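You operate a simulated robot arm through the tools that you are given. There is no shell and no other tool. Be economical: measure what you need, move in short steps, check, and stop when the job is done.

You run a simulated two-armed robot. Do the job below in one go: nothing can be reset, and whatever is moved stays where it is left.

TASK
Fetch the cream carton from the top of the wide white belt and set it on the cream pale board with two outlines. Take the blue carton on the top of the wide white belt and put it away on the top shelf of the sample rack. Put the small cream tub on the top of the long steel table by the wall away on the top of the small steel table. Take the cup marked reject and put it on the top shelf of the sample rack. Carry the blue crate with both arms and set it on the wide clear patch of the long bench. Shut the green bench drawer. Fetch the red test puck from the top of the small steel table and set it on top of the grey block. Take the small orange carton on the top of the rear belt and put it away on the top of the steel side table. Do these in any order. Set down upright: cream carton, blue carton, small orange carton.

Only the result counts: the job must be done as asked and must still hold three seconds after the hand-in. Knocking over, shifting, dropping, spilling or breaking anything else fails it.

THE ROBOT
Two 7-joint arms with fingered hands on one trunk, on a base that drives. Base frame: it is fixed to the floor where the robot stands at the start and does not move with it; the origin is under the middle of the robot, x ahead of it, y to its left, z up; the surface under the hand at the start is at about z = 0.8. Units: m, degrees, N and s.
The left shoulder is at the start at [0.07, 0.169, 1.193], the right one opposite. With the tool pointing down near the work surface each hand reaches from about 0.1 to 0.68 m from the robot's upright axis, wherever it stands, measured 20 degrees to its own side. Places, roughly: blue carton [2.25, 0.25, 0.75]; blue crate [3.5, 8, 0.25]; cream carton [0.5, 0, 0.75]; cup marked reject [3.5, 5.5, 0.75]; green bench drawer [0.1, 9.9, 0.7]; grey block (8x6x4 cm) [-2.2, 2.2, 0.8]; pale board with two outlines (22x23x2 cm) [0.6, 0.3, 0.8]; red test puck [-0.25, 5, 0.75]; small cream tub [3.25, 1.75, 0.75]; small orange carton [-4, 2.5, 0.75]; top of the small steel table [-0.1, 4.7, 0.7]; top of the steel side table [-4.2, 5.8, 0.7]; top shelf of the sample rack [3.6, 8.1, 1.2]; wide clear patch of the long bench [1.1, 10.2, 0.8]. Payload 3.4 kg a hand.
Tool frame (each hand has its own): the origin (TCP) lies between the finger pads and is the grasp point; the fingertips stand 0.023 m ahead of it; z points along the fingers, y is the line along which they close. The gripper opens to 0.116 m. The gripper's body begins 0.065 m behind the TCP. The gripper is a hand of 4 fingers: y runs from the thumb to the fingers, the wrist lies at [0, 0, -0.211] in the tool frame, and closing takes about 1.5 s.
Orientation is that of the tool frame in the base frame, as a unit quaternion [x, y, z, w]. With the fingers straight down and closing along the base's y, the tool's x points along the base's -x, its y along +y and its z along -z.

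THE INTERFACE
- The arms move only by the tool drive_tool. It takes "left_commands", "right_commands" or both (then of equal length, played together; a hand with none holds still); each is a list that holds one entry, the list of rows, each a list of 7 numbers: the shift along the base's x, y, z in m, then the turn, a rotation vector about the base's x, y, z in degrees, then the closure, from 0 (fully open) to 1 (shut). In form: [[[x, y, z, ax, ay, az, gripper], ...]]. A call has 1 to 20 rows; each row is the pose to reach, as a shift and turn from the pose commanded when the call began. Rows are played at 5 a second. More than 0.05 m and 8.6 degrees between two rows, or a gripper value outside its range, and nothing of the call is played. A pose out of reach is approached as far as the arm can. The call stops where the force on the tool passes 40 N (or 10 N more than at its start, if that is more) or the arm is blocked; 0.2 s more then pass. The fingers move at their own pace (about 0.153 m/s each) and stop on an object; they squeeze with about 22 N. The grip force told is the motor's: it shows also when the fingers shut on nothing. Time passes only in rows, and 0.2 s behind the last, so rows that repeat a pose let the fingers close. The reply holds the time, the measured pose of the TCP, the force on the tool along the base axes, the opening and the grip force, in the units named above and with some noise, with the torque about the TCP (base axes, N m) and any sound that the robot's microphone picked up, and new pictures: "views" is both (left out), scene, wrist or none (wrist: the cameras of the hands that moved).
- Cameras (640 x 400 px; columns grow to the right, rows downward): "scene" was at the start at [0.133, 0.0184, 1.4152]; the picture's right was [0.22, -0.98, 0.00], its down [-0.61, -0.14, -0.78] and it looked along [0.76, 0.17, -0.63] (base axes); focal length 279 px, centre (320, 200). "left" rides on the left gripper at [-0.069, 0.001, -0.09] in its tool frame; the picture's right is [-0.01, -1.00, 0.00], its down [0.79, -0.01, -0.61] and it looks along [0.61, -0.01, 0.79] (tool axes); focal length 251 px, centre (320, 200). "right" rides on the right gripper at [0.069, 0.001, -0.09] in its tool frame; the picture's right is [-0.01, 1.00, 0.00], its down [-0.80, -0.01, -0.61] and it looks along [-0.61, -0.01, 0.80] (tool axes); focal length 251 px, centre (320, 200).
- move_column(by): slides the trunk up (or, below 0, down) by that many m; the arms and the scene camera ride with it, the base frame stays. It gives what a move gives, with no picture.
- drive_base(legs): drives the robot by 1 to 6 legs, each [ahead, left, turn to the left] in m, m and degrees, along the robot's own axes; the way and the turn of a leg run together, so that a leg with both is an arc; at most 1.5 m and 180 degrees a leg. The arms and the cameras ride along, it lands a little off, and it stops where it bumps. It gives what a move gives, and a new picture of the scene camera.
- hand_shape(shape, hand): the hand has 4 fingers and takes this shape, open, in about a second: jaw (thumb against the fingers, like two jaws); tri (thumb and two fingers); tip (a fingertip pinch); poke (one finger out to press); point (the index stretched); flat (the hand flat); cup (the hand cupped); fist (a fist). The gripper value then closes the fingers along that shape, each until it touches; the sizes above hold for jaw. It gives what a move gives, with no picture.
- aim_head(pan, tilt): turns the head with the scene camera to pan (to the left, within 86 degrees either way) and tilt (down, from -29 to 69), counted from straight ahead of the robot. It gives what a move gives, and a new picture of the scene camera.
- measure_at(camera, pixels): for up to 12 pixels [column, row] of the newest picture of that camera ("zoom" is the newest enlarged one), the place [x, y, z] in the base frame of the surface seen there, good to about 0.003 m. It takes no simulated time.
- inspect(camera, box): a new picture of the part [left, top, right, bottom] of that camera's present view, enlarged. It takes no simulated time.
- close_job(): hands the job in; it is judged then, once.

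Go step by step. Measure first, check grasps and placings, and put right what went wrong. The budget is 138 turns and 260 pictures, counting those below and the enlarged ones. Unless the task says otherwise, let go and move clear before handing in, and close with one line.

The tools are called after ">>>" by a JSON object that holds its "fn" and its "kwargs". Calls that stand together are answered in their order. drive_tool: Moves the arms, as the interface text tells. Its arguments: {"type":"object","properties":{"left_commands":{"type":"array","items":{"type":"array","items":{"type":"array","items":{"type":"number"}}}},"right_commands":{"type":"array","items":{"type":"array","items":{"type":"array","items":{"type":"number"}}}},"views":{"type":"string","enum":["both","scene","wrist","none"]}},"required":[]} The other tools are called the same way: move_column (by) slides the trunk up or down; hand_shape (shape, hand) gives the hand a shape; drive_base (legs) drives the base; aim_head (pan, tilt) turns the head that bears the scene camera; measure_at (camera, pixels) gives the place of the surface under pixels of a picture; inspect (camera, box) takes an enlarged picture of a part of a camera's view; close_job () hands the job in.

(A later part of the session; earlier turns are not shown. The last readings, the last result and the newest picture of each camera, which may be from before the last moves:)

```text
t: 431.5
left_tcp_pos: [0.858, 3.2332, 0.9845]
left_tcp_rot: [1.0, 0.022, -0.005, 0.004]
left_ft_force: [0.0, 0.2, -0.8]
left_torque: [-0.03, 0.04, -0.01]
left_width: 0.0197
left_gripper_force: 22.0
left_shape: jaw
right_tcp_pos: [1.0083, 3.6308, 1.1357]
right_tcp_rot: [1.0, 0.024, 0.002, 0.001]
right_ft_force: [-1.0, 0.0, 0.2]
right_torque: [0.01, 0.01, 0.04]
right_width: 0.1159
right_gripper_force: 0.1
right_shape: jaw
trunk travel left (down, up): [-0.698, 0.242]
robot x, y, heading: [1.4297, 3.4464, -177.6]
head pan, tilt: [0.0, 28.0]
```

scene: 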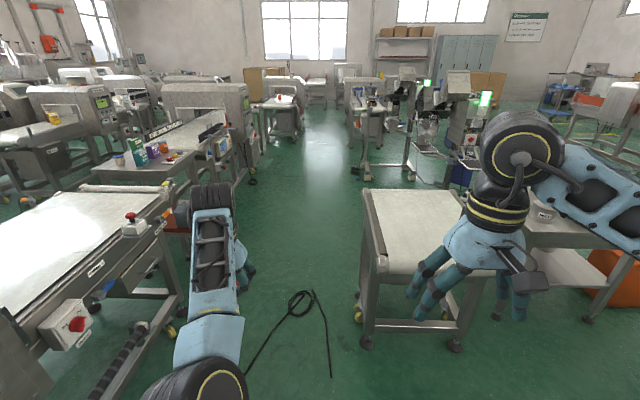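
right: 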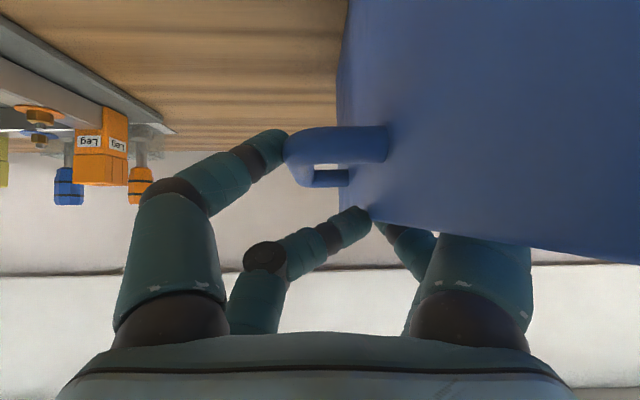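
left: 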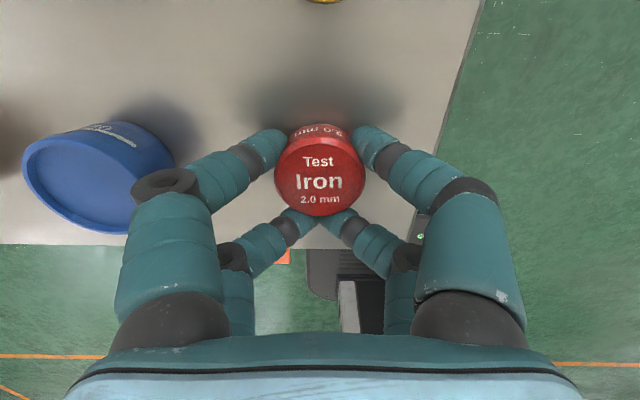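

A clear corridor runs west, with a cable in its mouth. Measure the cable, conveyor edge and belt-piece legs.

>>> {"fn": "measure_at", "kwargs": {"camera": "scene", "pixels": [[172, 330], [190, 300], [250, 360], [290, 305], [325, 340], [332, 376], [366, 340], [375, 190], [250, 180], [230, 165], [210, 130], [362, 175]]}}

>>> {"fn": "inspect", "kwargs": {"camera": "scene", "box": [100, 50, 420, 250]}}

```text
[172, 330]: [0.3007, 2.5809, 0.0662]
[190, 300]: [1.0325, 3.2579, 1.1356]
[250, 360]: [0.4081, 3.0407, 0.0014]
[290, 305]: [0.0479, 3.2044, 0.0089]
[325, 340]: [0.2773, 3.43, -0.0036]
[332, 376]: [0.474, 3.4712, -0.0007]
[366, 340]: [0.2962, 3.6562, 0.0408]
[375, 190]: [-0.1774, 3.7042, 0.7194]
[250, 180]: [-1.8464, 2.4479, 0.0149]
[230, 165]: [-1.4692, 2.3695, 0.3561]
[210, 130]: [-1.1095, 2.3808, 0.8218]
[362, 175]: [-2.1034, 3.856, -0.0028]
```

```text
2.00 times, centred on (260, 150) of scene
```

zoom: 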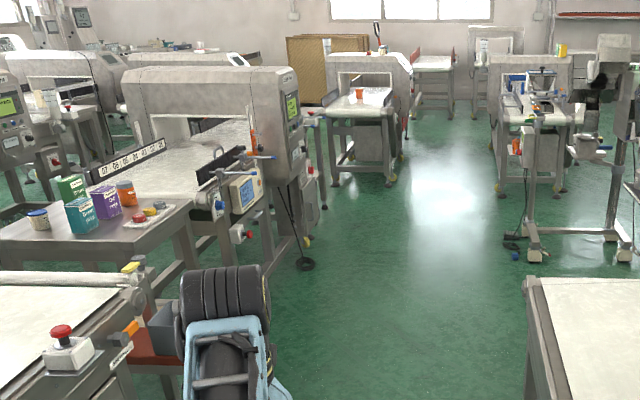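

The cable closes that corridor, so I'll use the known-safe alley and aisle: east to x 2.86, south to y 1.37, then west.

>>> {"fn": "drive_base", "kwargs": {"legs": [[0, 0, 87.6], [0, 1.43, 0], [1.3, 0, 0], [0.78, 0, 0], [0, 0, -90], [0.45, 0, 0]]}}

```text
t: 458.4
left_tcp_pos: [1.6649, 1.1632, 0.9838]
left_tcp_rot: [1.0, -0.025, -0.006, 0.003]
left_ft_force: [-0.7, 0.1, -0.1]
left_torque: [0.0, -0.01, -0.02]
left_width: 0.0196
left_gripper_force: 22.0
left_shape: jaw
right_tcp_pos: [1.8523, 1.5428, 1.1364]
right_tcp_rot: [1.0, -0.025, 0.002, 0.001]
right_ft_force: [-0.9, -0.7, -0.3]
right_torque: [-0.02, -0.02, -0.01]
right_width: 0.1159
right_gripper_force: 0.1
right_shape: jaw
trunk travel left (down, up): [-0.698, 0.242]
robot x, y, heading: [2.258, 1.3219, 176.6]
head pan, tilt: [0.0, 28.0]
```

scene: 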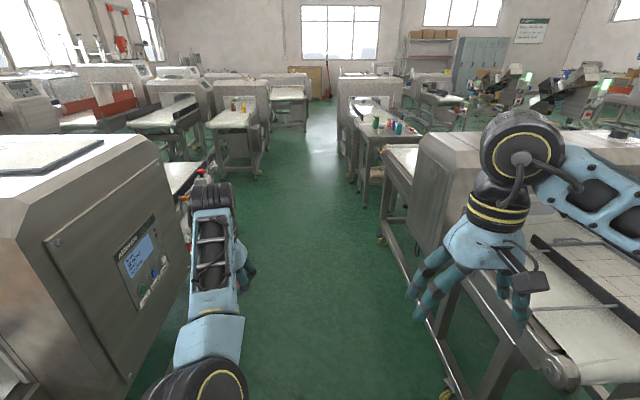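

The aisle is clear far west. Straighten and drive to x≈-1.5, then look right for the grey block.

>>> {"fn": "drive_base", "kwargs": {"legs": [[0.2, -0.03, 3.4], [1.3, 0, 0], [1.2, 0, 0], [0.9, 0, 0]]}}

>>> {"fn": "aim_head", "kwargs": {"pan": -35, "tilt": 25}}

```text
t: 476.1
left_tcp_pos: [-1.923, 1.1145, 0.9834]
left_tcp_rot: [1.0, -0.004, -0.005, 0.003]
left_ft_force: [1.1, -0.2, 0.7]
left_torque: [0.01, 0.03, 0.02]
left_width: 0.0196
left_gripper_force: 21.4
left_shape: jaw
right_tcp_pos: [-1.7509, 1.5041, 1.1358]
right_tcp_rot: [1.0, -0.002, 0.001, 0.001]
right_ft_force: [-0.2, -0.1, -0.3]
right_torque: [0.0, -0.02, 0.01]
right_width: 0.1157
right_gripper_force: 0.1
right_shape: jaw
trunk travel left (down, up): [-0.698, 0.242]
robot x, y, heading: [-1.3382, 1.3016, 179.3]
head pan, tilt: [0.0, 28.0]
```

scene: 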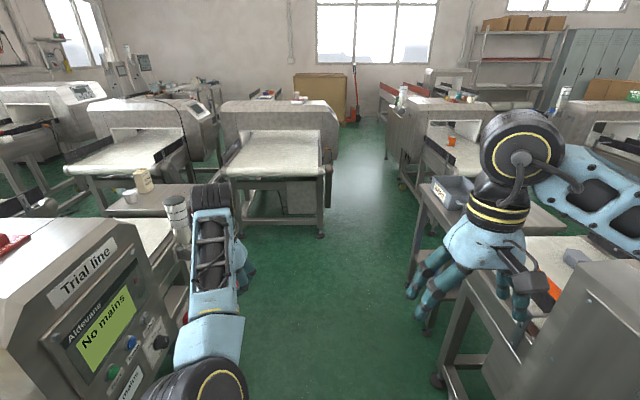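

```text
t: 477.1
left_tcp_pos: [-1.9237, 1.1139, 0.9833]
left_tcp_rot: [1.0, -0.003, -0.006, 0.004]
left_ft_force: [0.8, -0.3, -1.2]
left_torque: [0.02, 0.04, 0.02]
left_width: 0.0195
left_gripper_force: 22.1
left_shape: jaw
right_tcp_pos: [-1.7516, 1.5038, 1.1351]
right_tcp_rot: [1.0, -0.003, 0.0, 0.001]
right_ft_force: [-1.3, -0.8, -0.3]
right_torque: [0.02, -0.02, 0.01]
right_width: 0.116
right_gripper_force: 0.1
right_shape: jaw
trunk travel left (down, up): [-0.698, 0.242]
robot x, y, heading: [-1.3355, 1.2984, 179.5]
head pan, tilt: [-35.0, 25.0]
```

scene: 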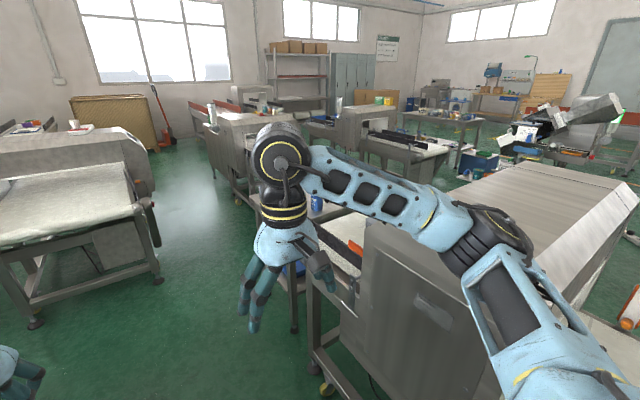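

I see the grey block on the belt at (575,257) of the forward view. Drive ahead 0.75, turn to face +y, and look down.

>>> {"fn": "drive_base", "kwargs": {"legs": [[0.75, 0, 0], [0, 0, -45], [0, 0, -44.5]]}}

>>> {"fn": "aim_head", "kwargs": {"pan": 0, "tilt": 40}}

```text
t: 485.2
left_tcp_pos: [-2.2883, 1.8795, 0.9824]
left_tcp_rot: [0.719, -0.695, -0.006, -0.002]
left_ft_force: [-0.4, 0.3, 0.4]
left_torque: [-0.01, 0.01, 0.04]
left_width: 0.0193
left_gripper_force: 22.1
left_shape: jaw
right_tcp_pos: [-1.8923, 1.7235, 1.1351]
right_tcp_rot: [0.72, -0.694, 0.0, 0.001]
right_ft_force: [0.9, 0.0, -0.2]
right_torque: [-0.02, 0.01, -0.01]
right_width: 0.116
right_gripper_force: 0.1
right_shape: jaw
trunk travel left (down, up): [-0.698, 0.242]
robot x, y, heading: [-2.079, 1.3025, 91.8]
head pan, tilt: [-35.0, 25.0]
```

scene: 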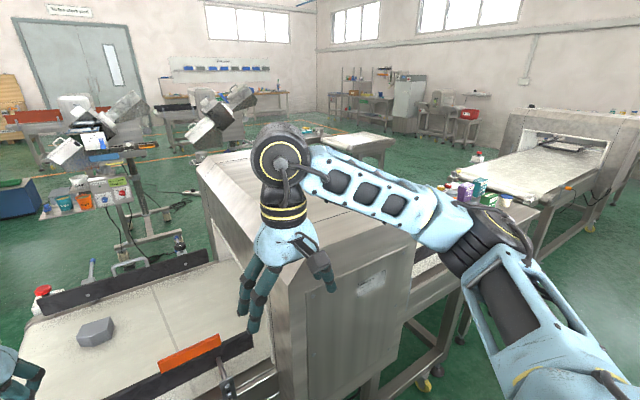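

```text
t: 486.2
left_tcp_pos: [-2.2869, 1.879, 0.9835]
left_tcp_rot: [0.719, -0.694, -0.006, -0.001]
left_ft_force: [0.6, 0.5, -0.8]
left_torque: [0.0, 0.0, 0.0]
left_width: 0.0193
left_gripper_force: 22.1
left_shape: jaw
right_tcp_pos: [-1.8909, 1.724, 1.1362]
right_tcp_rot: [0.719, -0.695, 0.0, 0.002]
right_ft_force: [0.1, -0.2, 0.0]
right_torque: [-0.01, -0.03, 0.02]
right_width: 0.1157
right_gripper_force: 0.0
right_shape: jaw
trunk travel left (down, up): [-0.698, 0.242]
robot x, y, heading: [-2.0769, 1.3024, 91.8]
head pan, tilt: [0.0, 40.0]
```

scene: 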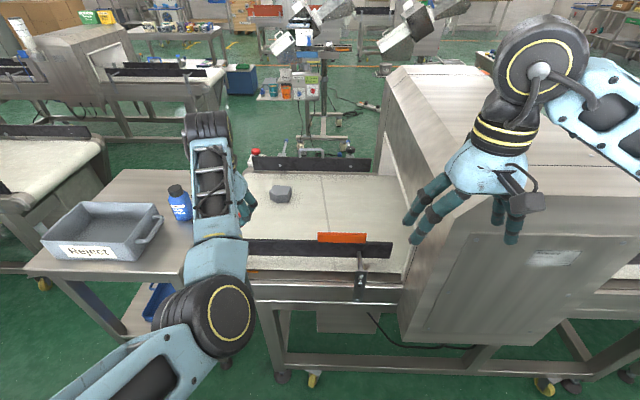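

Grey block at (280,193). Inspect and measure it and the belt edge.

>>> {"fn": "inspect", "kwargs": {"camera": "scene", "box": [230, 160, 390, 260]}}

>>> {"fn": "measure_at", "kwargs": {"camera": "scene", "pixels": [[280, 188], [272, 190], [290, 188], [281, 201], [280, 205], [300, 240], [300, 278], [340, 236], [360, 285], [250, 250], [385, 245]]}}

```text
4.00 times, centred on (310, 210) of scene
```

zoom: 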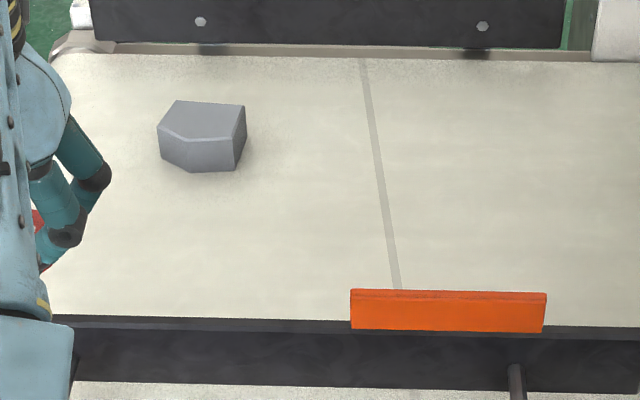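

```text
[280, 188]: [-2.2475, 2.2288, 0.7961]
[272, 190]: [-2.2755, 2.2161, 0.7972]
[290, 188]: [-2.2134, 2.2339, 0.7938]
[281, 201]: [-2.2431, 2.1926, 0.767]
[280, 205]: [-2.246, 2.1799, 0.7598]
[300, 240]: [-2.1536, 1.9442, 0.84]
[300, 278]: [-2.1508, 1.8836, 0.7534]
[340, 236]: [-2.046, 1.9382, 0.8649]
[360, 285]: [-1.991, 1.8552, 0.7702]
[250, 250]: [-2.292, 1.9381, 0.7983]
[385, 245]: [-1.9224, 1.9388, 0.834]
```

Block top z≈0.796, centre ≈(-2.245, 2.222). Drive 0.28 closer and extend the left hand over it, staying high.

>>> {"fn": "measure_at", "kwargs": {"camera": "zoom", "pixels": [[180, 104], [242, 108], [236, 136], [190, 138], [162, 126], [208, 120]]}}

>>> {"fn": "drive_base", "kwargs": {"legs": [[0.27, 0.03, -1.8]]}}

>>> {"fn": "drive_tool", "kwargs": {"left_commands": [[[0, 0.02, 0, 0, 0, 0, 1], [0.01, 0.04, 0, 0, 0, 0, 1], [0.02, 0.055, -0.01, 0, 0, 0, 1], [0.03, 0.065, -0.02, 0, 0, 0, 1], [0.04, 0.07, -0.03, 0, 0, 0, 1]]], "views": "both"}}

```text
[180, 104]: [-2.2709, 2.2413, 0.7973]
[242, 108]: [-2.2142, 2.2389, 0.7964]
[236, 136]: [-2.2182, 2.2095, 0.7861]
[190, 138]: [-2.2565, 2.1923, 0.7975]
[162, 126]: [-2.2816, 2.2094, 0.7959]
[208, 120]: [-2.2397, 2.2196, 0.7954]
```

```text
t: 487.2
left_tcp_pos: [-2.2894, 1.9133, 0.9852]
left_tcp_rot: [0.717, -0.697, -0.007, -0.003]
left_ft_force: [-0.7, 0.2, -0.1]
left_torque: [-0.03, 0.03, -0.02]
left_width: 0.0194
left_gripper_force: 21.7
left_shape: jaw
right_tcp_pos: [-1.895, 1.7491, 1.1377]
right_tcp_rot: [0.716, -0.698, 0.009, 0.003]
right_ft_force: [-1.1, -19.4, 4.4]
right_torque: [0.11, -0.25, -1.21]
right_width: 0.1161
right_gripper_force: 0.1
right_shape: jaw
trunk travel left (down, up): [-0.698, 0.242]
robot x, y, heading: [-2.0811, 1.3391, 91.2]
head pan, tilt: [0.0, 40.0]
stopped in leg 1: the force on the tool passed its limit at 115 N (the readings are from after the stop); the commanded pose is now the measured one
```

scene: 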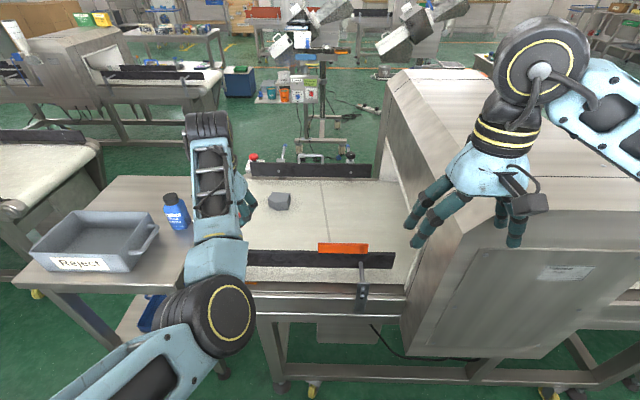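

```text
t: 488.4
left_tcp_pos: [-2.247, 1.9733, 0.959]
left_tcp_rot: [0.717, -0.697, -0.008, -0.003]
left_ft_force: [0.2, 0.4, -1.3]
left_torque: [0.0, 0.0, 0.01]
left_width: 0.0191
left_gripper_force: 22.1
left_shape: jaw
left hand out of reach, approached as far as the arm can: row 5
right_tcp_pos: [-1.8943, 1.7505, 1.1373]
right_tcp_rot: [0.716, -0.698, 0.005, 0.003]
right_ft_force: [-0.6, -21.2, 3.4]
right_torque: [0.08, -0.21, -1.2]
right_width: 0.1158
right_gripper_force: 0.1
right_shape: jaw
trunk travel left (down, up): [-0.698, 0.242]
robot x, y, heading: [-2.0855, 1.338, 91.1]
head pan, tilt: [0.0, 40.0]
```

scene: 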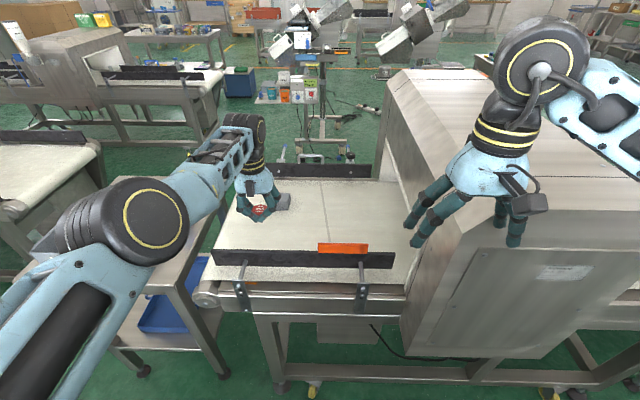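
left: 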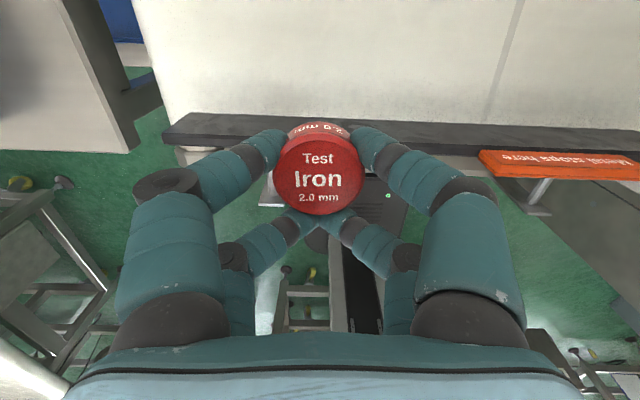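

The right hand bumped the machine housing; pull it back and inward. Also measure the housing and the left table's edges.

>>> {"fn": "measure_at", "kwargs": {"camera": "scene", "pixels": [[420, 300], [520, 300], [412, 250], [400, 75], [430, 180], [175, 288], [210, 240], [195, 340], [275, 390], [230, 300], [270, 320]]}}

>>> {"fn": "drive_tool", "kwargs": {"right_commands": [[[0, -0.03, 0.01, 0, 0, 0, 0], [0, -0.06, 0.02, 0, 0, 0, 0], [-0.02, -0.09, 0.03, 0, 0, 0, 0], [-0.05, -0.12, 0.04, 0, 0, 0, 0], [-0.08, -0.15, 0.05, 0, 0, 0, 0], [-0.11, -0.17, 0.06, 0, 0, 0, 0], [-0.13, -0.19, 0.07, 0, 0, 0, 0]]], "views": "none"}}

>>> {"fn": "aim_head", "kwargs": {"pan": -30, "tilt": 35}}

```text
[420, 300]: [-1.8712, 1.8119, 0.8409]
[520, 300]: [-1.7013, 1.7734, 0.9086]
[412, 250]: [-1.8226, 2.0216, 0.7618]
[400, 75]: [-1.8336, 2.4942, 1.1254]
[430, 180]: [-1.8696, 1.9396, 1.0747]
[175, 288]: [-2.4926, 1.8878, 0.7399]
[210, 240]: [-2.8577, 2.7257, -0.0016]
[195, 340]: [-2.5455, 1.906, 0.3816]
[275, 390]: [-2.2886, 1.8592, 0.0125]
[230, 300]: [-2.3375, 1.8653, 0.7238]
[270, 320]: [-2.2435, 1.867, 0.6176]
```

```text
t: 490.0
left_tcp_pos: [-2.2485, 1.976, 0.9548]
left_tcp_rot: [0.717, -0.697, -0.005, -0.001]
left_ft_force: [-1.0, 0.5, -0.3]
left_torque: [0.02, -0.03, 0.02]
left_width: 0.0194
left_gripper_force: 22.1
left_shape: jaw
right_tcp_pos: [-2.0276, 1.5607, 1.2052]
right_tcp_rot: [0.716, -0.698, 0.009, 0.005]
right_ft_force: [0.4, 0.5, -0.2]
right_torque: [0.01, -0.03, -0.01]
right_width: 0.116
right_gripper_force: 0.1
right_shape: jaw
trunk travel left (down, up): [-0.698, 0.242]
robot x, y, heading: [-2.0807, 1.3432, 91.5]
head pan, tilt: [0.0, 40.0]
```

```text
t: 491.0
left_tcp_pos: [-2.2475, 1.9789, 0.9551]
left_tcp_rot: [0.717, -0.697, -0.005, 0.0]
left_ft_force: [-0.3, -0.7, 0.1]
left_torque: [-0.03, 0.0, 0.01]
left_width: 0.019
left_gripper_force: 22.0
left_shape: jaw
right_tcp_pos: [-2.0263, 1.5619, 1.2034]
right_tcp_rot: [0.717, -0.697, 0.008, 0.006]
right_ft_force: [-0.2, -0.1, 0.0]
right_torque: [-0.02, 0.0, -0.03]
right_width: 0.116
right_gripper_force: 0.1
right_shape: jaw
trunk travel left (down, up): [-0.698, 0.242]
robot x, y, heading: [-2.082, 1.3438, 91.3]
head pan, tilt: [-30.0, 35.0]
```

scene: 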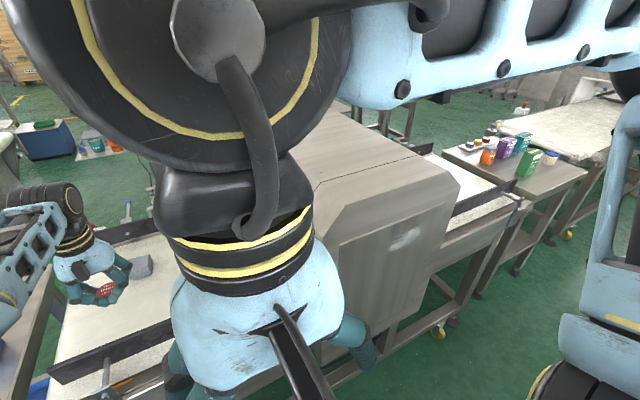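

Room until y≈1.57. Drive 0.22 m forward; the puck comes over the block.

>>> {"fn": "drive_base", "kwargs": {"legs": [[0.22, 0, 0]]}}

>>> {"fn": "drive_tool", "kwargs": {"left_commands": [[[0, 0, -0.01, 0, 0, 0, 1], [0, 0, -0.02, 0, 0, 0, 1]]], "views": "wrist"}}

```text
t: 492.8
left_tcp_pos: [-2.2498, 2.2029, 0.9528]
left_tcp_rot: [0.715, -0.699, -0.004, 0.001]
left_ft_force: [-0.6, -0.6, 0.3]
left_torque: [-0.02, 0.03, 0.02]
left_width: 0.0192
left_gripper_force: 22.3
left_shape: jaw
right_tcp_pos: [-2.0296, 1.7868, 1.2037]
right_tcp_rot: [0.715, -0.699, 0.01, 0.007]
right_ft_force: [0.2, -0.7, -0.2]
right_torque: [0.01, 0.0, 0.04]
right_width: 0.1159
right_gripper_force: 0.0
right_shape: jaw
trunk travel left (down, up): [-0.698, 0.242]
robot x, y, heading: [-2.0885, 1.5558, 91.4]
head pan, tilt: [-30.0, 35.0]
stopped in leg 1: the robot was blocked; the commanded pose is now the measured one
```

scene: 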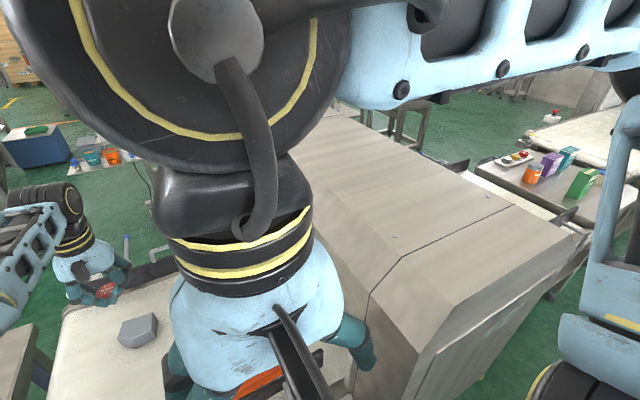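

```text
t: 493.4
left_tcp_pos: [-2.2486, 2.2008, 0.9332]
left_tcp_rot: [0.715, -0.699, -0.005, 0.001]
left_ft_force: [0.7, -0.1, -0.4]
left_torque: [0.0, 0.0, -0.01]
left_width: 0.0192
left_gripper_force: 22.5
left_shape: jaw
right_tcp_pos: [-2.0297, 1.7842, 1.2049]
right_tcp_rot: [0.715, -0.699, 0.009, 0.007]
right_ft_force: [-0.6, 0.5, 0.8]
right_torque: [-0.03, 0.0, -0.03]
right_width: 0.116
right_gripper_force: 0.2
right_shape: jaw
trunk travel left (down, up): [-0.698, 0.242]
robot x, y, heading: [-2.0862, 1.5606, 91.2]
head pan, tilt: [-30.0, 35.0]
```

left: 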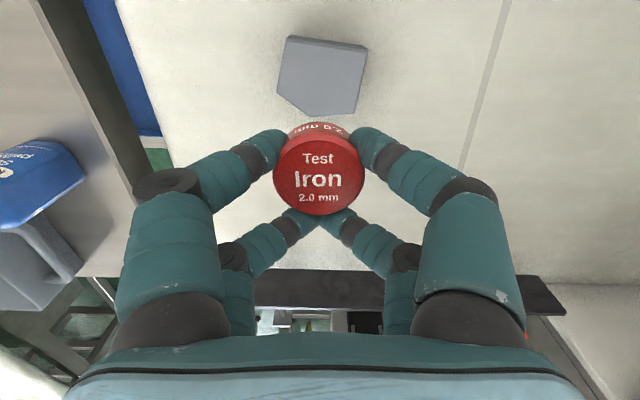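

Block visible just ahead of the puck. Shift 2 cm forward and lower to near the block top.

>>> {"fn": "measure_at", "kwargs": {"camera": "left", "pixels": [[292, 42], [362, 50], [350, 112], [312, 113], [283, 94], [322, 80]]}}

>>> {"fn": "drive_tool", "kwargs": {"left_commands": [[[0.002, 0.01, 0, 0, 0, 0, 1], [0.003, 0.019, -0.02, 0, 0, 0, 1], [0.003, 0.019, -0.05, 0, 0, 0, 1], [0.003, 0.019, -0.08, 0, 0, 0, 1], [0.003, 0.019, -0.1, 0, 0, 0, 1]]], "views": "wrist"}}

```text
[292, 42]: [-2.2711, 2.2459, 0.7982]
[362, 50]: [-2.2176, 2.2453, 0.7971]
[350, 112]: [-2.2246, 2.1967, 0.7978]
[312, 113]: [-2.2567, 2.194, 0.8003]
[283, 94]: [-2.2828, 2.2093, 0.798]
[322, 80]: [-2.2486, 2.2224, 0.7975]
```

```text
t: 494.6
left_tcp_pos: [-2.2487, 2.1848, 0.8404]
left_tcp_rot: [0.715, -0.699, -0.004, 0.0]
left_ft_force: [0.1, 0.4, -1.2]
left_torque: [-0.03, 0.02, 0.01]
left_width: 0.0191
left_gripper_force: 22.4
left_shape: jaw
left hand out of reach, approached as far as the arm can: row 1, 2, 3, 4, 5
right_tcp_pos: [-2.0302, 1.7851, 1.2061]
right_tcp_rot: [0.715, -0.699, 0.008, 0.006]
right_ft_force: [0.1, -0.3, -0.9]
right_torque: [0.01, -0.01, 0.04]
right_width: 0.1157
right_gripper_force: 0.2
right_shape: jaw
trunk travel left (down, up): [-0.698, 0.242]
robot x, y, heading: [-2.0895, 1.5606, 91.2]
head pan, tilt: [-30.0, 35.0]
```

left: 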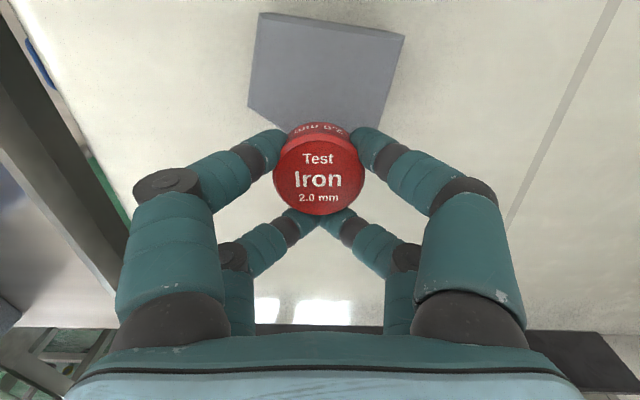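

Just short by 3 cm. Lift the hand 0.12, lower the trunk 0.12 (flattens the arm for more reach), then extend.

>>> {"fn": "drive_tool", "kwargs": {"left_commands": [[[0, -0.01, 0.03, 0, 0, 0, 1], [0, -0.02, 0.06, 0, 0, 0, 1], [0, -0.02, 0.09, 0, 0, 0, 1], [0, -0.02, 0.12, 0, 0, 0, 1]]], "views": "none"}}

>>> {"fn": "move_column", "kwargs": {"by": -0.12}}

>>> {"fn": "drive_tool", "kwargs": {"left_commands": [[[0, 0.015, 0, 0, 0, 0, 1], [0.001, 0.03, 0, 0, 0, 0, 1], [0.001, 0.045, 0, 0, 0, 0, 1], [0.001, 0.055, 0, 0, 0, 0, 1]]], "views": "wrist"}}

```text
t: 495.6
left_tcp_pos: [-2.2429, 2.1987, 0.9565]
left_tcp_rot: [0.715, -0.699, -0.004, 0.0]
left_ft_force: [-0.8, 0.1, 0.0]
left_torque: [0.01, 0.01, -0.03]
left_width: 0.0191
left_gripper_force: 21.9
left_shape: jaw
left hand out of reach, approached as far as the arm can: row 1, 2, 3, 4
right_tcp_pos: [-2.0291, 1.7842, 1.2045]
right_tcp_rot: [0.715, -0.699, 0.008, 0.005]
right_ft_force: [-0.2, -0.4, -0.1]
right_torque: [-0.01, -0.01, -0.01]
right_width: 0.1158
right_gripper_force: 0.1
right_shape: jaw
trunk travel left (down, up): [-0.698, 0.242]
robot x, y, heading: [-2.083, 1.5588, 90.9]
head pan, tilt: [-30.0, 35.0]
```

```text
t: 497.1
left_tcp_pos: [-2.2432, 2.1996, 0.8356]
left_tcp_rot: [0.715, -0.699, -0.004, 0.001]
left_ft_force: [-0.4, -0.2, -0.4]
left_torque: [-0.01, -0.01, -0.02]
left_width: 0.019
left_gripper_force: 21.8
left_shape: jaw
right_tcp_pos: [-2.0295, 1.7836, 1.0857]
right_tcp_rot: [0.715, -0.699, 0.009, 0.006]
right_ft_force: [0.5, -0.7, -0.1]
right_torque: [0.01, 0.0, 0.0]
right_width: 0.1158
right_gripper_force: 0.1
right_shape: jaw
trunk travel left (down, up): [-0.578, 0.362]
robot x, y, heading: [-2.0895, 1.5603, 91.0]
head pan, tilt: [-30.0, 35.0]
```

```text
t: 498.1
left_tcp_pos: [-2.2429, 2.2012, 0.8379]
left_tcp_rot: [0.715, -0.699, -0.004, 0.001]
left_ft_force: [0.4, 0.5, 0.2]
left_torque: [-0.03, -0.02, -0.01]
left_width: 0.0188
left_gripper_force: 22.4
left_shape: jaw
left hand out of reach, approached as far as the arm can: row 1, 2, 3, 4
right_tcp_pos: [-2.0293, 1.7851, 1.0844]
right_tcp_rot: [0.715, -0.699, 0.008, 0.007]
right_ft_force: [-0.2, 0.5, 0.2]
right_torque: [-0.02, -0.03, 0.01]
right_width: 0.1159
right_gripper_force: 0.1
right_shape: jaw
trunk travel left (down, up): [-0.578, 0.362]
robot x, y, heading: [-2.0881, 1.5613, 91.1]
head pan, tilt: [-30.0, 35.0]
```

left: 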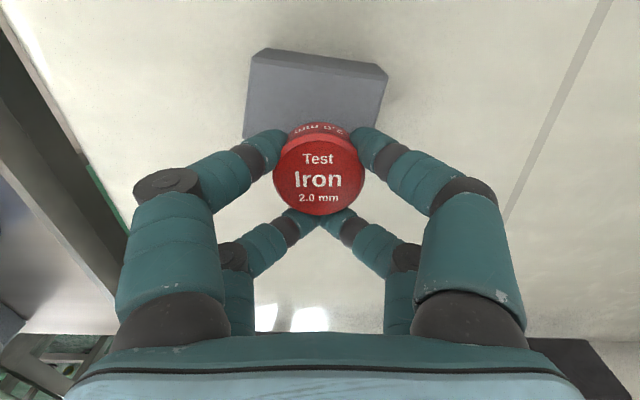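

Still 2 cm short. Turning the base 10° right brings the left shoulder forward; then swing the hand back over the block.

>>> {"fn": "drive_base", "kwargs": {"legs": [[0, 0, -10]]}}

>>> {"fn": "drive_tool", "kwargs": {"left_commands": [[[-0.03, 0, 0, 0, 0, 0, 1], [-0.06, 0, 0, 0, 0, 0, 1], [-0.09, 0, 0, 0, 0, 0, 1], [-0.114, 0, 0, 0, 0, 0, 1]]], "views": "wrist"}}

```text
t: 499.2
left_tcp_pos: [-2.1276, 2.2196, 0.8376]
left_tcp_rot: [-0.65, 0.76, 0.005, 0.0]
left_ft_force: [0.0, -0.4, -0.3]
left_torque: [-0.01, -0.03, 0.01]
left_width: 0.0189
left_gripper_force: 21.7
left_shape: jaw
right_tcp_pos: [-1.9904, 1.7703, 1.0845]
right_tcp_rot: [-0.65, 0.76, -0.008, -0.007]
right_ft_force: [0.0, -0.1, -0.1]
right_torque: [0.01, -0.05, 0.04]
right_width: 0.1161
right_gripper_force: 0.1
right_shape: jaw
trunk travel left (down, up): [-0.578, 0.362]
robot x, y, heading: [-2.0884, 1.5648, 81.0]
head pan, tilt: [-30.0, 35.0]
```

scene: 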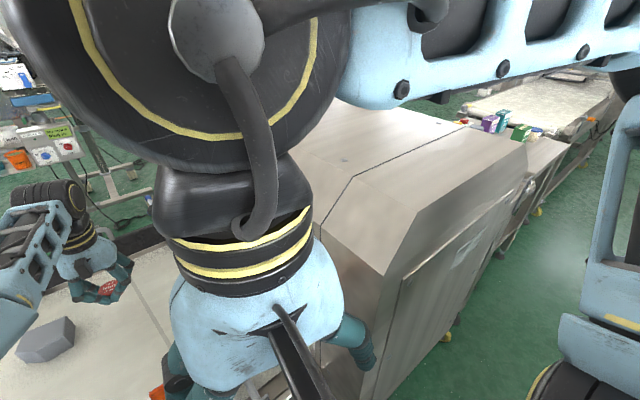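

```text
t: 500.2
left_tcp_pos: [-2.2375, 2.2416, 0.8375]
left_tcp_rot: [-0.65, 0.76, 0.003, -0.001]
left_ft_force: [-0.6, -0.7, -0.9]
left_torque: [0.01, -0.01, -0.02]
left_width: 0.019
left_gripper_force: 21.7
left_shape: jaw
left hand out of reach, approached as far as the arm can: row 1, 2, 3, 4
right_tcp_pos: [-1.9913, 1.7699, 1.0845]
right_tcp_rot: [-0.65, 0.76, -0.01, -0.006]
right_ft_force: [0.9, 0.2, 0.5]
right_torque: [-0.02, -0.02, 0.0]
right_width: 0.1159
right_gripper_force: 0.1
right_shape: jaw
trunk travel left (down, up): [-0.578, 0.362]
robot x, y, heading: [-2.0863, 1.5618, 81.0]
head pan, tilt: [-30.0, 35.0]
```

left: 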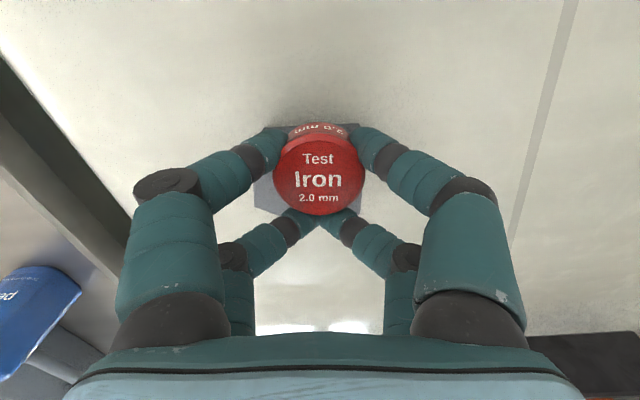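

The puck is over the block but ~2 cm too far. Correct in xy, lower the last centimetre (no release yet).

>>> {"fn": "drive_tool", "kwargs": {"left_commands": [[[-0.007, -0.027, 0.002, 0, 0, 0, 1], [-0.012, -0.053, 0.002, 0, 0, 0, 1], [-0.012, -0.053, -0.004, 0, 0, 0, 1], [-0.012, -0.053, -0.008, 0, 0, 0, 1]]], "views": "wrist"}}

```text
t: 501.2
left_tcp_pos: [-2.2443, 2.2423, 0.8273]
left_tcp_rot: [-0.65, 0.76, 0.004, -0.001]
left_ft_force: [-0.1, -0.1, 0.0]
left_torque: [-0.01, 0.01, 0.01]
left_width: 0.0186
left_gripper_force: 21.8
left_shape: jaw
left hand out of reach, approached as far as the arm can: row 1, 2, 3, 4
right_tcp_pos: [-1.9903, 1.7706, 1.0855]
right_tcp_rot: [-0.65, 0.76, -0.008, -0.008]
right_ft_force: [-0.5, 0.4, 0.5]
right_torque: [-0.01, 0.05, -0.05]
right_width: 0.1159
right_gripper_force: 0.0
right_shape: jaw
trunk travel left (down, up): [-0.578, 0.362]
robot x, y, heading: [-2.0885, 1.561, 80.9]
head pan, tilt: [-30.0, 35.0]
```

left: 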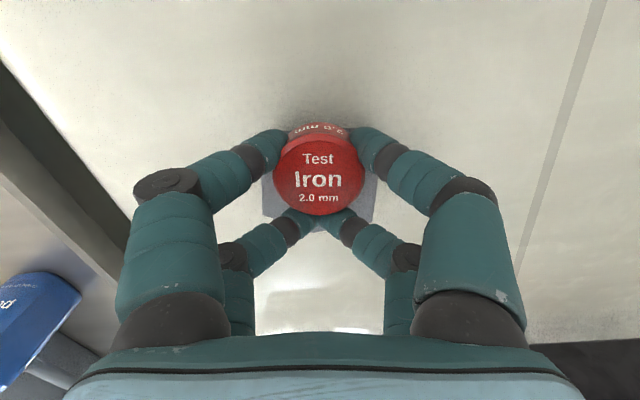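

The arm holds at a joint limit, so use base and trunk for the fine move: up 8 mm, back 2.4 cm, down 10 mm.

>>> {"fn": "move_column", "kwargs": {"by": 0.01}}

>>> {"fn": "drive_base", "kwargs": {"legs": [[-0.024, 0, 0]]}}

>>> {"fn": "move_column", "kwargs": {"by": -0.012}}

>>> {"fn": "inspect", "kwargs": {"camera": "left", "box": [200, 80, 440, 260]}}

```text
t: 501.8
left_tcp_pos: [-2.2454, 2.2421, 0.8378]
left_tcp_rot: [-0.65, 0.76, 0.005, 0.0]
left_ft_force: [-0.1, 0.4, -0.4]
left_torque: [-0.03, 0.0, -0.01]
left_width: 0.0191
left_gripper_force: 22.0
left_shape: jaw
right_tcp_pos: [-1.9906, 1.7701, 1.0935]
right_tcp_rot: [-0.65, 0.76, -0.008, -0.007]
right_ft_force: [0.0, -1.5, 0.9]
right_torque: [0.0, 0.02, -0.01]
right_width: 0.116
right_gripper_force: 0.1
right_shape: jaw
trunk travel left (down, up): [-0.588, 0.352]
robot x, y, heading: [-2.0864, 1.5627, 80.9]
head pan, tilt: [-30.0, 35.0]
```

```text
t: 502.6
left_tcp_pos: [-2.2495, 2.2195, 0.8379]
left_tcp_rot: [-0.65, 0.76, 0.004, -0.002]
left_ft_force: [-0.1, 1.0, 0.0]
left_torque: [0.0, -0.01, 0.0]
left_width: 0.0189
left_gripper_force: 21.9
left_shape: jaw
right_tcp_pos: [-1.9946, 1.748, 1.0937]
right_tcp_rot: [-0.65, 0.76, -0.009, -0.007]
right_ft_force: [0.4, 0.1, 0.1]
right_torque: [-0.01, 0.01, 0.0]
right_width: 0.116
right_gripper_force: 0.0
right_shape: jaw
trunk travel left (down, up): [-0.588, 0.352]
robot x, y, heading: [-2.0915, 1.534, 80.7]
head pan, tilt: [-30.0, 35.0]
```

scene: 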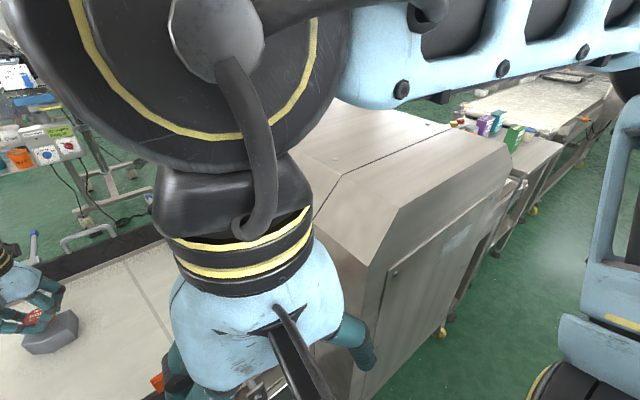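

```text
t: 503.2
left_tcp_pos: [-2.2497, 2.2182, 0.8261]
left_tcp_rot: [-0.65, 0.76, 0.004, -0.001]
left_ft_force: [-1.1, -0.3, -0.5]
left_torque: [0.0, -0.04, 0.01]
left_width: 0.0189
left_gripper_force: 21.8
left_shape: jaw
right_tcp_pos: [-1.9953, 1.7459, 1.082]
right_tcp_rot: [-0.65, 0.76, -0.008, -0.007]
right_ft_force: [0.7, -0.6, 0.2]
right_torque: [0.0, -0.02, 0.03]
right_width: 0.116
right_gripper_force: 0.1
right_shape: jaw
trunk travel left (down, up): [-0.576, 0.364]
robot x, y, heading: [-2.0921, 1.5381, 80.8]
head pan, tilt: [-30.0, 35.0]
```

```text
2.22 times, centred on (320, 170) of left
```

zoom: 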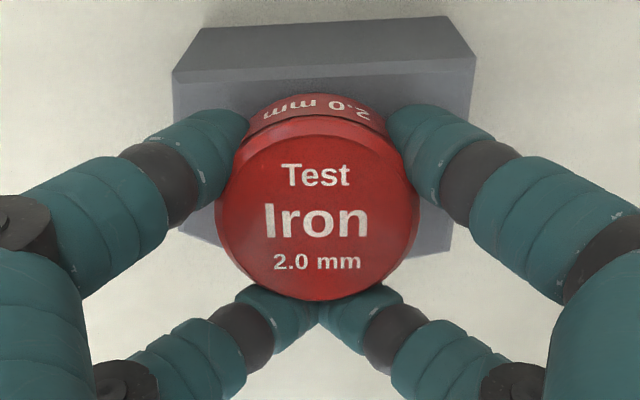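

Centred on the block. Release and rise with the trunk.

>>> {"fn": "move_column", "kwargs": {"by": -0.002}}

>>> {"fn": "drive_tool", "kwargs": {"left_commands": [[[0, 0, 0, 0, 0, 0, 0.8], [0, 0, 0, 0, 0, 0, 0.6], [0, 0, 0, 0, 0, 0, 0.45], [0, 0, 0, 0, 0, 0, 0.4], [0, 0, 0, 0, 0, 0, 0.4], [0, 0, 0, 0, 0, 0, 0.4]]], "views": "none"}}

>>> {"fn": "move_column", "kwargs": {"by": 0.14}}

>>> {"fn": "inspect", "kwargs": {"camera": "left", "box": [160, 40, 480, 240]}}

```text
t: 503.7
left_tcp_pos: [-2.248, 2.2182, 0.8253]
left_tcp_rot: [-0.65, 0.76, 0.003, 0.0]
left_ft_force: [0.5, -0.2, -0.3]
left_torque: [0.0, 0.03, -0.03]
left_width: 0.0187
left_gripper_force: 22.0
left_shape: jaw
right_tcp_pos: [-1.9959, 1.7455, 1.0816]
right_tcp_rot: [-0.65, 0.76, -0.008, -0.007]
right_ft_force: [0.3, -0.1, -0.5]
right_torque: [0.0, 0.0, 0.0]
right_width: 0.116
right_gripper_force: 0.1
right_shape: jaw
trunk travel left (down, up): [-0.574, 0.366]
robot x, y, heading: [-2.0944, 1.5392, 81.2]
head pan, tilt: [-30.0, 35.0]
```

```text
t: 505.1
left_tcp_pos: [-2.2484, 2.2185, 0.8246]
left_tcp_rot: [-0.65, 0.76, 0.004, -0.001]
left_ft_force: [0.1, 0.4, -0.1]
left_torque: [-0.01, 0.03, 0.01]
left_width: 0.0692
left_gripper_force: 0.0
left_shape: jaw
right_tcp_pos: [-1.9939, 1.7457, 1.0805]
right_tcp_rot: [-0.65, 0.76, -0.008, -0.007]
right_ft_force: [0.7, -0.3, 1.0]
right_torque: [-0.01, -0.05, -0.02]
right_width: 0.1158
right_gripper_force: 0.1
right_shape: jaw
trunk travel left (down, up): [-0.574, 0.366]
robot x, y, heading: [-2.092, 1.5382, 81.0]
head pan, tilt: [-30.0, 35.0]
```

```text
t: 506.8
left_tcp_pos: [-2.2491, 2.2183, 0.9646]
left_tcp_rot: [-0.65, 0.76, 0.004, -0.001]
left_ft_force: [0.4, -0.4, -0.7]
left_torque: [0.03, 0.0, 0.01]
left_width: 0.0692
left_gripper_force: 0.1
left_shape: jaw
right_tcp_pos: [-1.9945, 1.7452, 1.2201]
right_tcp_rot: [-0.65, 0.76, -0.008, -0.007]
right_ft_force: [0.6, 0.3, -0.8]
right_torque: [0.01, -0.03, 0.02]
right_width: 0.1161
right_gripper_force: 0.1
right_shape: jaw
trunk travel left (down, up): [-0.714, 0.226]
robot x, y, heading: [-2.0879, 1.5365, 81.1]
head pan, tilt: [-30.0, 35.0]
```

```text
2.00 times, centred on (320, 140) of left
```

zoom: 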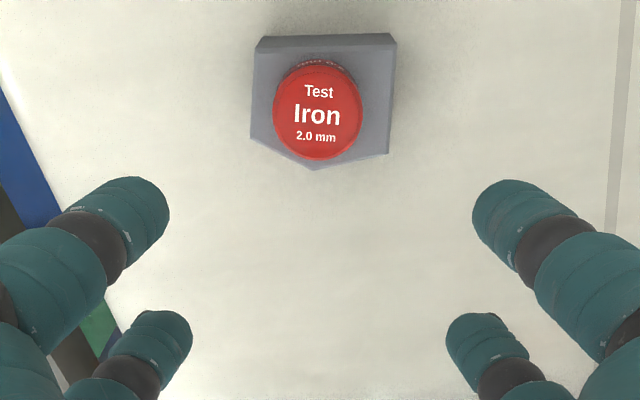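

The puck sits on the block. Now for the orange carton at (-4, 2.5): tuck the left hand, back off, turn west, and edge into the corridor to look.

>>> {"fn": "drive_base", "kwargs": {"legs": [[-0.22, 0, 0]]}}

>>> {"fn": "drive_tool", "kwargs": {"left_commands": [[[0.01, -0.04, 0.01, 0, 0, 0, 0], [0.02, -0.08, 0.03, 0, 0, 0, 0], [0.03, -0.12, 0.05, 0, 0, 0, 0], [0.04, -0.16, 0.08, 0, 0, 0, 0], [0.05, -0.2, 0.11, 0, 0, 0, 0], [0.05, -0.24, 0.13, 0, 0, 0, 0]]], "views": "none"}}

>>> {"fn": "drive_base", "kwargs": {"legs": [[0, 0, 50], [0, 0, 49], [0.35, -0.3, 0]]}}

>>> {"fn": "aim_head", "kwargs": {"pan": -15, "tilt": 32}}

```text
t: 508.5
left_tcp_pos: [-2.284, 2.0018, 0.9636]
left_tcp_rot: [-0.65, 0.76, 0.004, -0.001]
left_ft_force: [-0.2, 0.0, 0.8]
left_torque: [0.01, -0.02, 0.02]
left_width: 0.069
left_gripper_force: 0.1
left_shape: jaw
right_tcp_pos: [-2.0297, 1.531, 1.22]
right_tcp_rot: [-0.65, 0.76, -0.009, -0.008]
right_ft_force: [-0.3, 0.3, 0.5]
right_torque: [0.01, 0.0, -0.01]
right_width: 0.1157
right_gripper_force: 0.2
right_shape: jaw
trunk travel left (down, up): [-0.714, 0.226]
robot x, y, heading: [-2.1267, 1.3153, 81.1]
head pan, tilt: [-30.0, 35.0]
```

scene: 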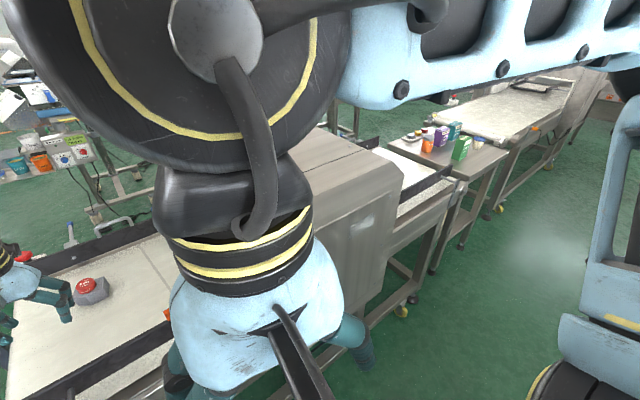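

```text
refused: row 4 steps farther than a row can; nothing moved
```

```text
t: 515.7
left_tcp_pos: [-3.1201, 1.3822, 0.965]
left_tcp_rot: [1.0, -0.01, -0.002, 0.003]
left_ft_force: [0.4, -0.5, 0.8]
left_torque: [0.01, 0.01, 0.04]
left_width: 0.0692
left_gripper_force: 0.0
left_shape: jaw
right_tcp_pos: [-2.6838, 1.6967, 1.2208]
right_tcp_rot: [1.0, -0.011, 0.01, -0.003]
right_ft_force: [-0.8, 0.2, 0.2]
right_torque: [0.0, -0.02, -0.02]
right_width: 0.1158
right_gripper_force: 0.0
right_shape: jaw
trunk travel left (down, up): [-0.714, 0.226]
robot x, y, heading: [-2.4655, 1.6265, 178.8]
head pan, tilt: [-30.0, 35.0]
```

scene: 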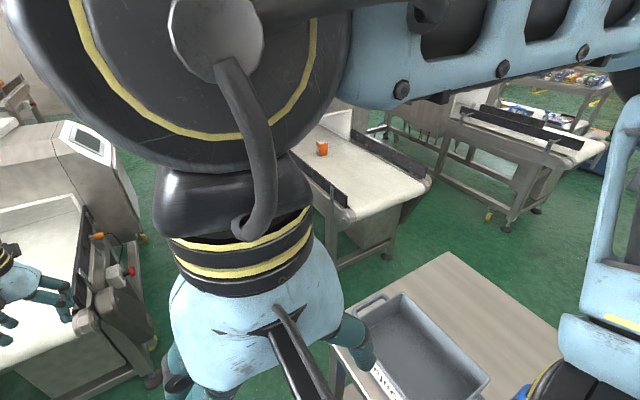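

```text
t: 516.4
left_tcp_pos: [-3.1195, 1.3814, 0.965]
left_tcp_rot: [1.0, -0.011, -0.001, 0.004]
left_ft_force: [-0.1, -0.2, -0.5]
left_torque: [-0.06, -0.05, 0.01]
left_width: 0.069
left_gripper_force: 0.1
left_shape: jaw
right_tcp_pos: [-2.6847, 1.696, 1.2195]
right_tcp_rot: [1.0, -0.011, 0.01, -0.002]
right_ft_force: [-0.1, 0.6, 0.7]
right_torque: [0.01, 0.01, 0.02]
right_width: 0.1156
right_gripper_force: 0.1
right_shape: jaw
trunk travel left (down, up): [-0.714, 0.226]
robot x, y, heading: [-2.4679, 1.6232, 178.6]
head pan, tilt: [-15.0, 32.0]
```

scene: 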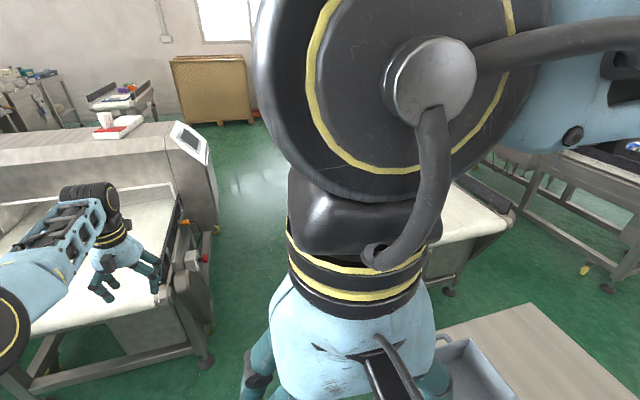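

The orange carton is visible on the belt to my right-front. Move the right hand out of the camera's way and look with measurements.

>>> {"fn": "drive_tool", "kwargs": {"right_commands": [[[-0.02, 0.035, -0.01, 0, 0, 0, 0], [-0.05, 0.07, -0.02, 0, 0, 0, 0], [-0.08, 0.105, -0.03, 0, 0, 0, 0], [-0.11, 0.14, -0.04, 0, 0, 0, 0], [-0.14, 0.17, -0.05, 0, 0, 0, 0], [-0.17, 0.19, -0.06, 0, 0, 0, 0], [-0.2, 0.2, -0.07, 0, 0, 0, 0]]], "views": "none"}}

>>> {"fn": "aim_head", "kwargs": {"pan": -22, "tilt": 28}}

```text
t: 518.0
left_tcp_pos: [-3.1199, 1.383, 0.9639]
left_tcp_rot: [1.0, -0.011, -0.002, 0.003]
left_ft_force: [0.8, -0.2, -0.6]
left_torque: [0.0, -0.01, -0.02]
left_width: 0.069
left_gripper_force: 0.2
left_shape: jaw
right_tcp_pos: [-2.8896, 1.9009, 1.15]
right_tcp_rot: [1.0, -0.011, 0.011, -0.002]
right_ft_force: [-0.7, 0.1, 0.7]
right_torque: [0.0, -0.01, 0.02]
right_width: 0.1159
right_gripper_force: 0.1
right_shape: jaw
trunk travel left (down, up): [-0.714, 0.226]
robot x, y, heading: [-2.4657, 1.6282, 178.7]
head pan, tilt: [-15.0, 32.0]
```

```text
t: 518.7
left_tcp_pos: [-3.1193, 1.3816, 0.9643]
left_tcp_rot: [1.0, -0.011, -0.002, 0.003]
left_ft_force: [0.3, 0.1, -0.4]
left_torque: [-0.02, 0.0, -0.02]
left_width: 0.0693
left_gripper_force: 0.0
left_shape: jaw
right_tcp_pos: [-2.888, 1.9004, 1.1498]
right_tcp_rot: [1.0, -0.011, 0.01, -0.001]
right_ft_force: [-0.1, -0.6, -0.3]
right_torque: [-0.02, -0.01, -0.05]
right_width: 0.116
right_gripper_force: 0.1
right_shape: jaw
trunk travel left (down, up): [-0.714, 0.226]
robot x, y, heading: [-2.4653, 1.6288, 178.8]
head pan, tilt: [-22.0, 28.0]
```

scene: 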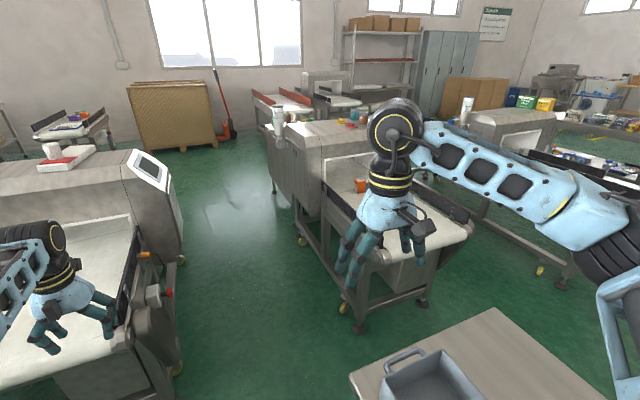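

Measure the carton, belt corners and corridor limits; inspect the carton.

>>> {"fn": "measure_at", "kwargs": {"camera": "scene", "pixels": [[361, 182], [357, 190], [361, 180], [470, 225], [360, 328], [425, 302], [303, 240], [182, 260], [178, 368], [352, 378], [330, 185], [540, 270]]}}

>>> {"fn": "inspect", "kwargs": {"camera": "scene", "box": [320, 150, 400, 210]}}

```text
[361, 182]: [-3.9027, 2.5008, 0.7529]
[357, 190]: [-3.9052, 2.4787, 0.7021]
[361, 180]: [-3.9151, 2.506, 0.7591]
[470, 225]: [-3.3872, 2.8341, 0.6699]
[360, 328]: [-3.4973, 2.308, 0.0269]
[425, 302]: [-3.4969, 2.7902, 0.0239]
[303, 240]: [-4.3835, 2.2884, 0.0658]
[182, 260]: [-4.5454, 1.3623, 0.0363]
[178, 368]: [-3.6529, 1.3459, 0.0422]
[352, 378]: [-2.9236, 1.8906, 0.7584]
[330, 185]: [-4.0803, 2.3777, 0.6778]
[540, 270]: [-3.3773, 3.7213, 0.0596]
```

```text
6.67 times, centred on (360, 180) of scene
```

zoom: 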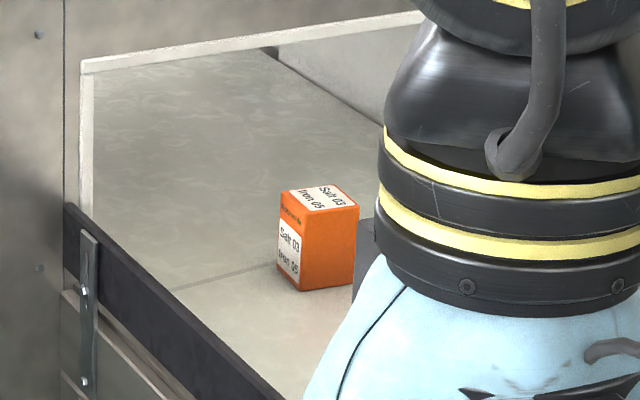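

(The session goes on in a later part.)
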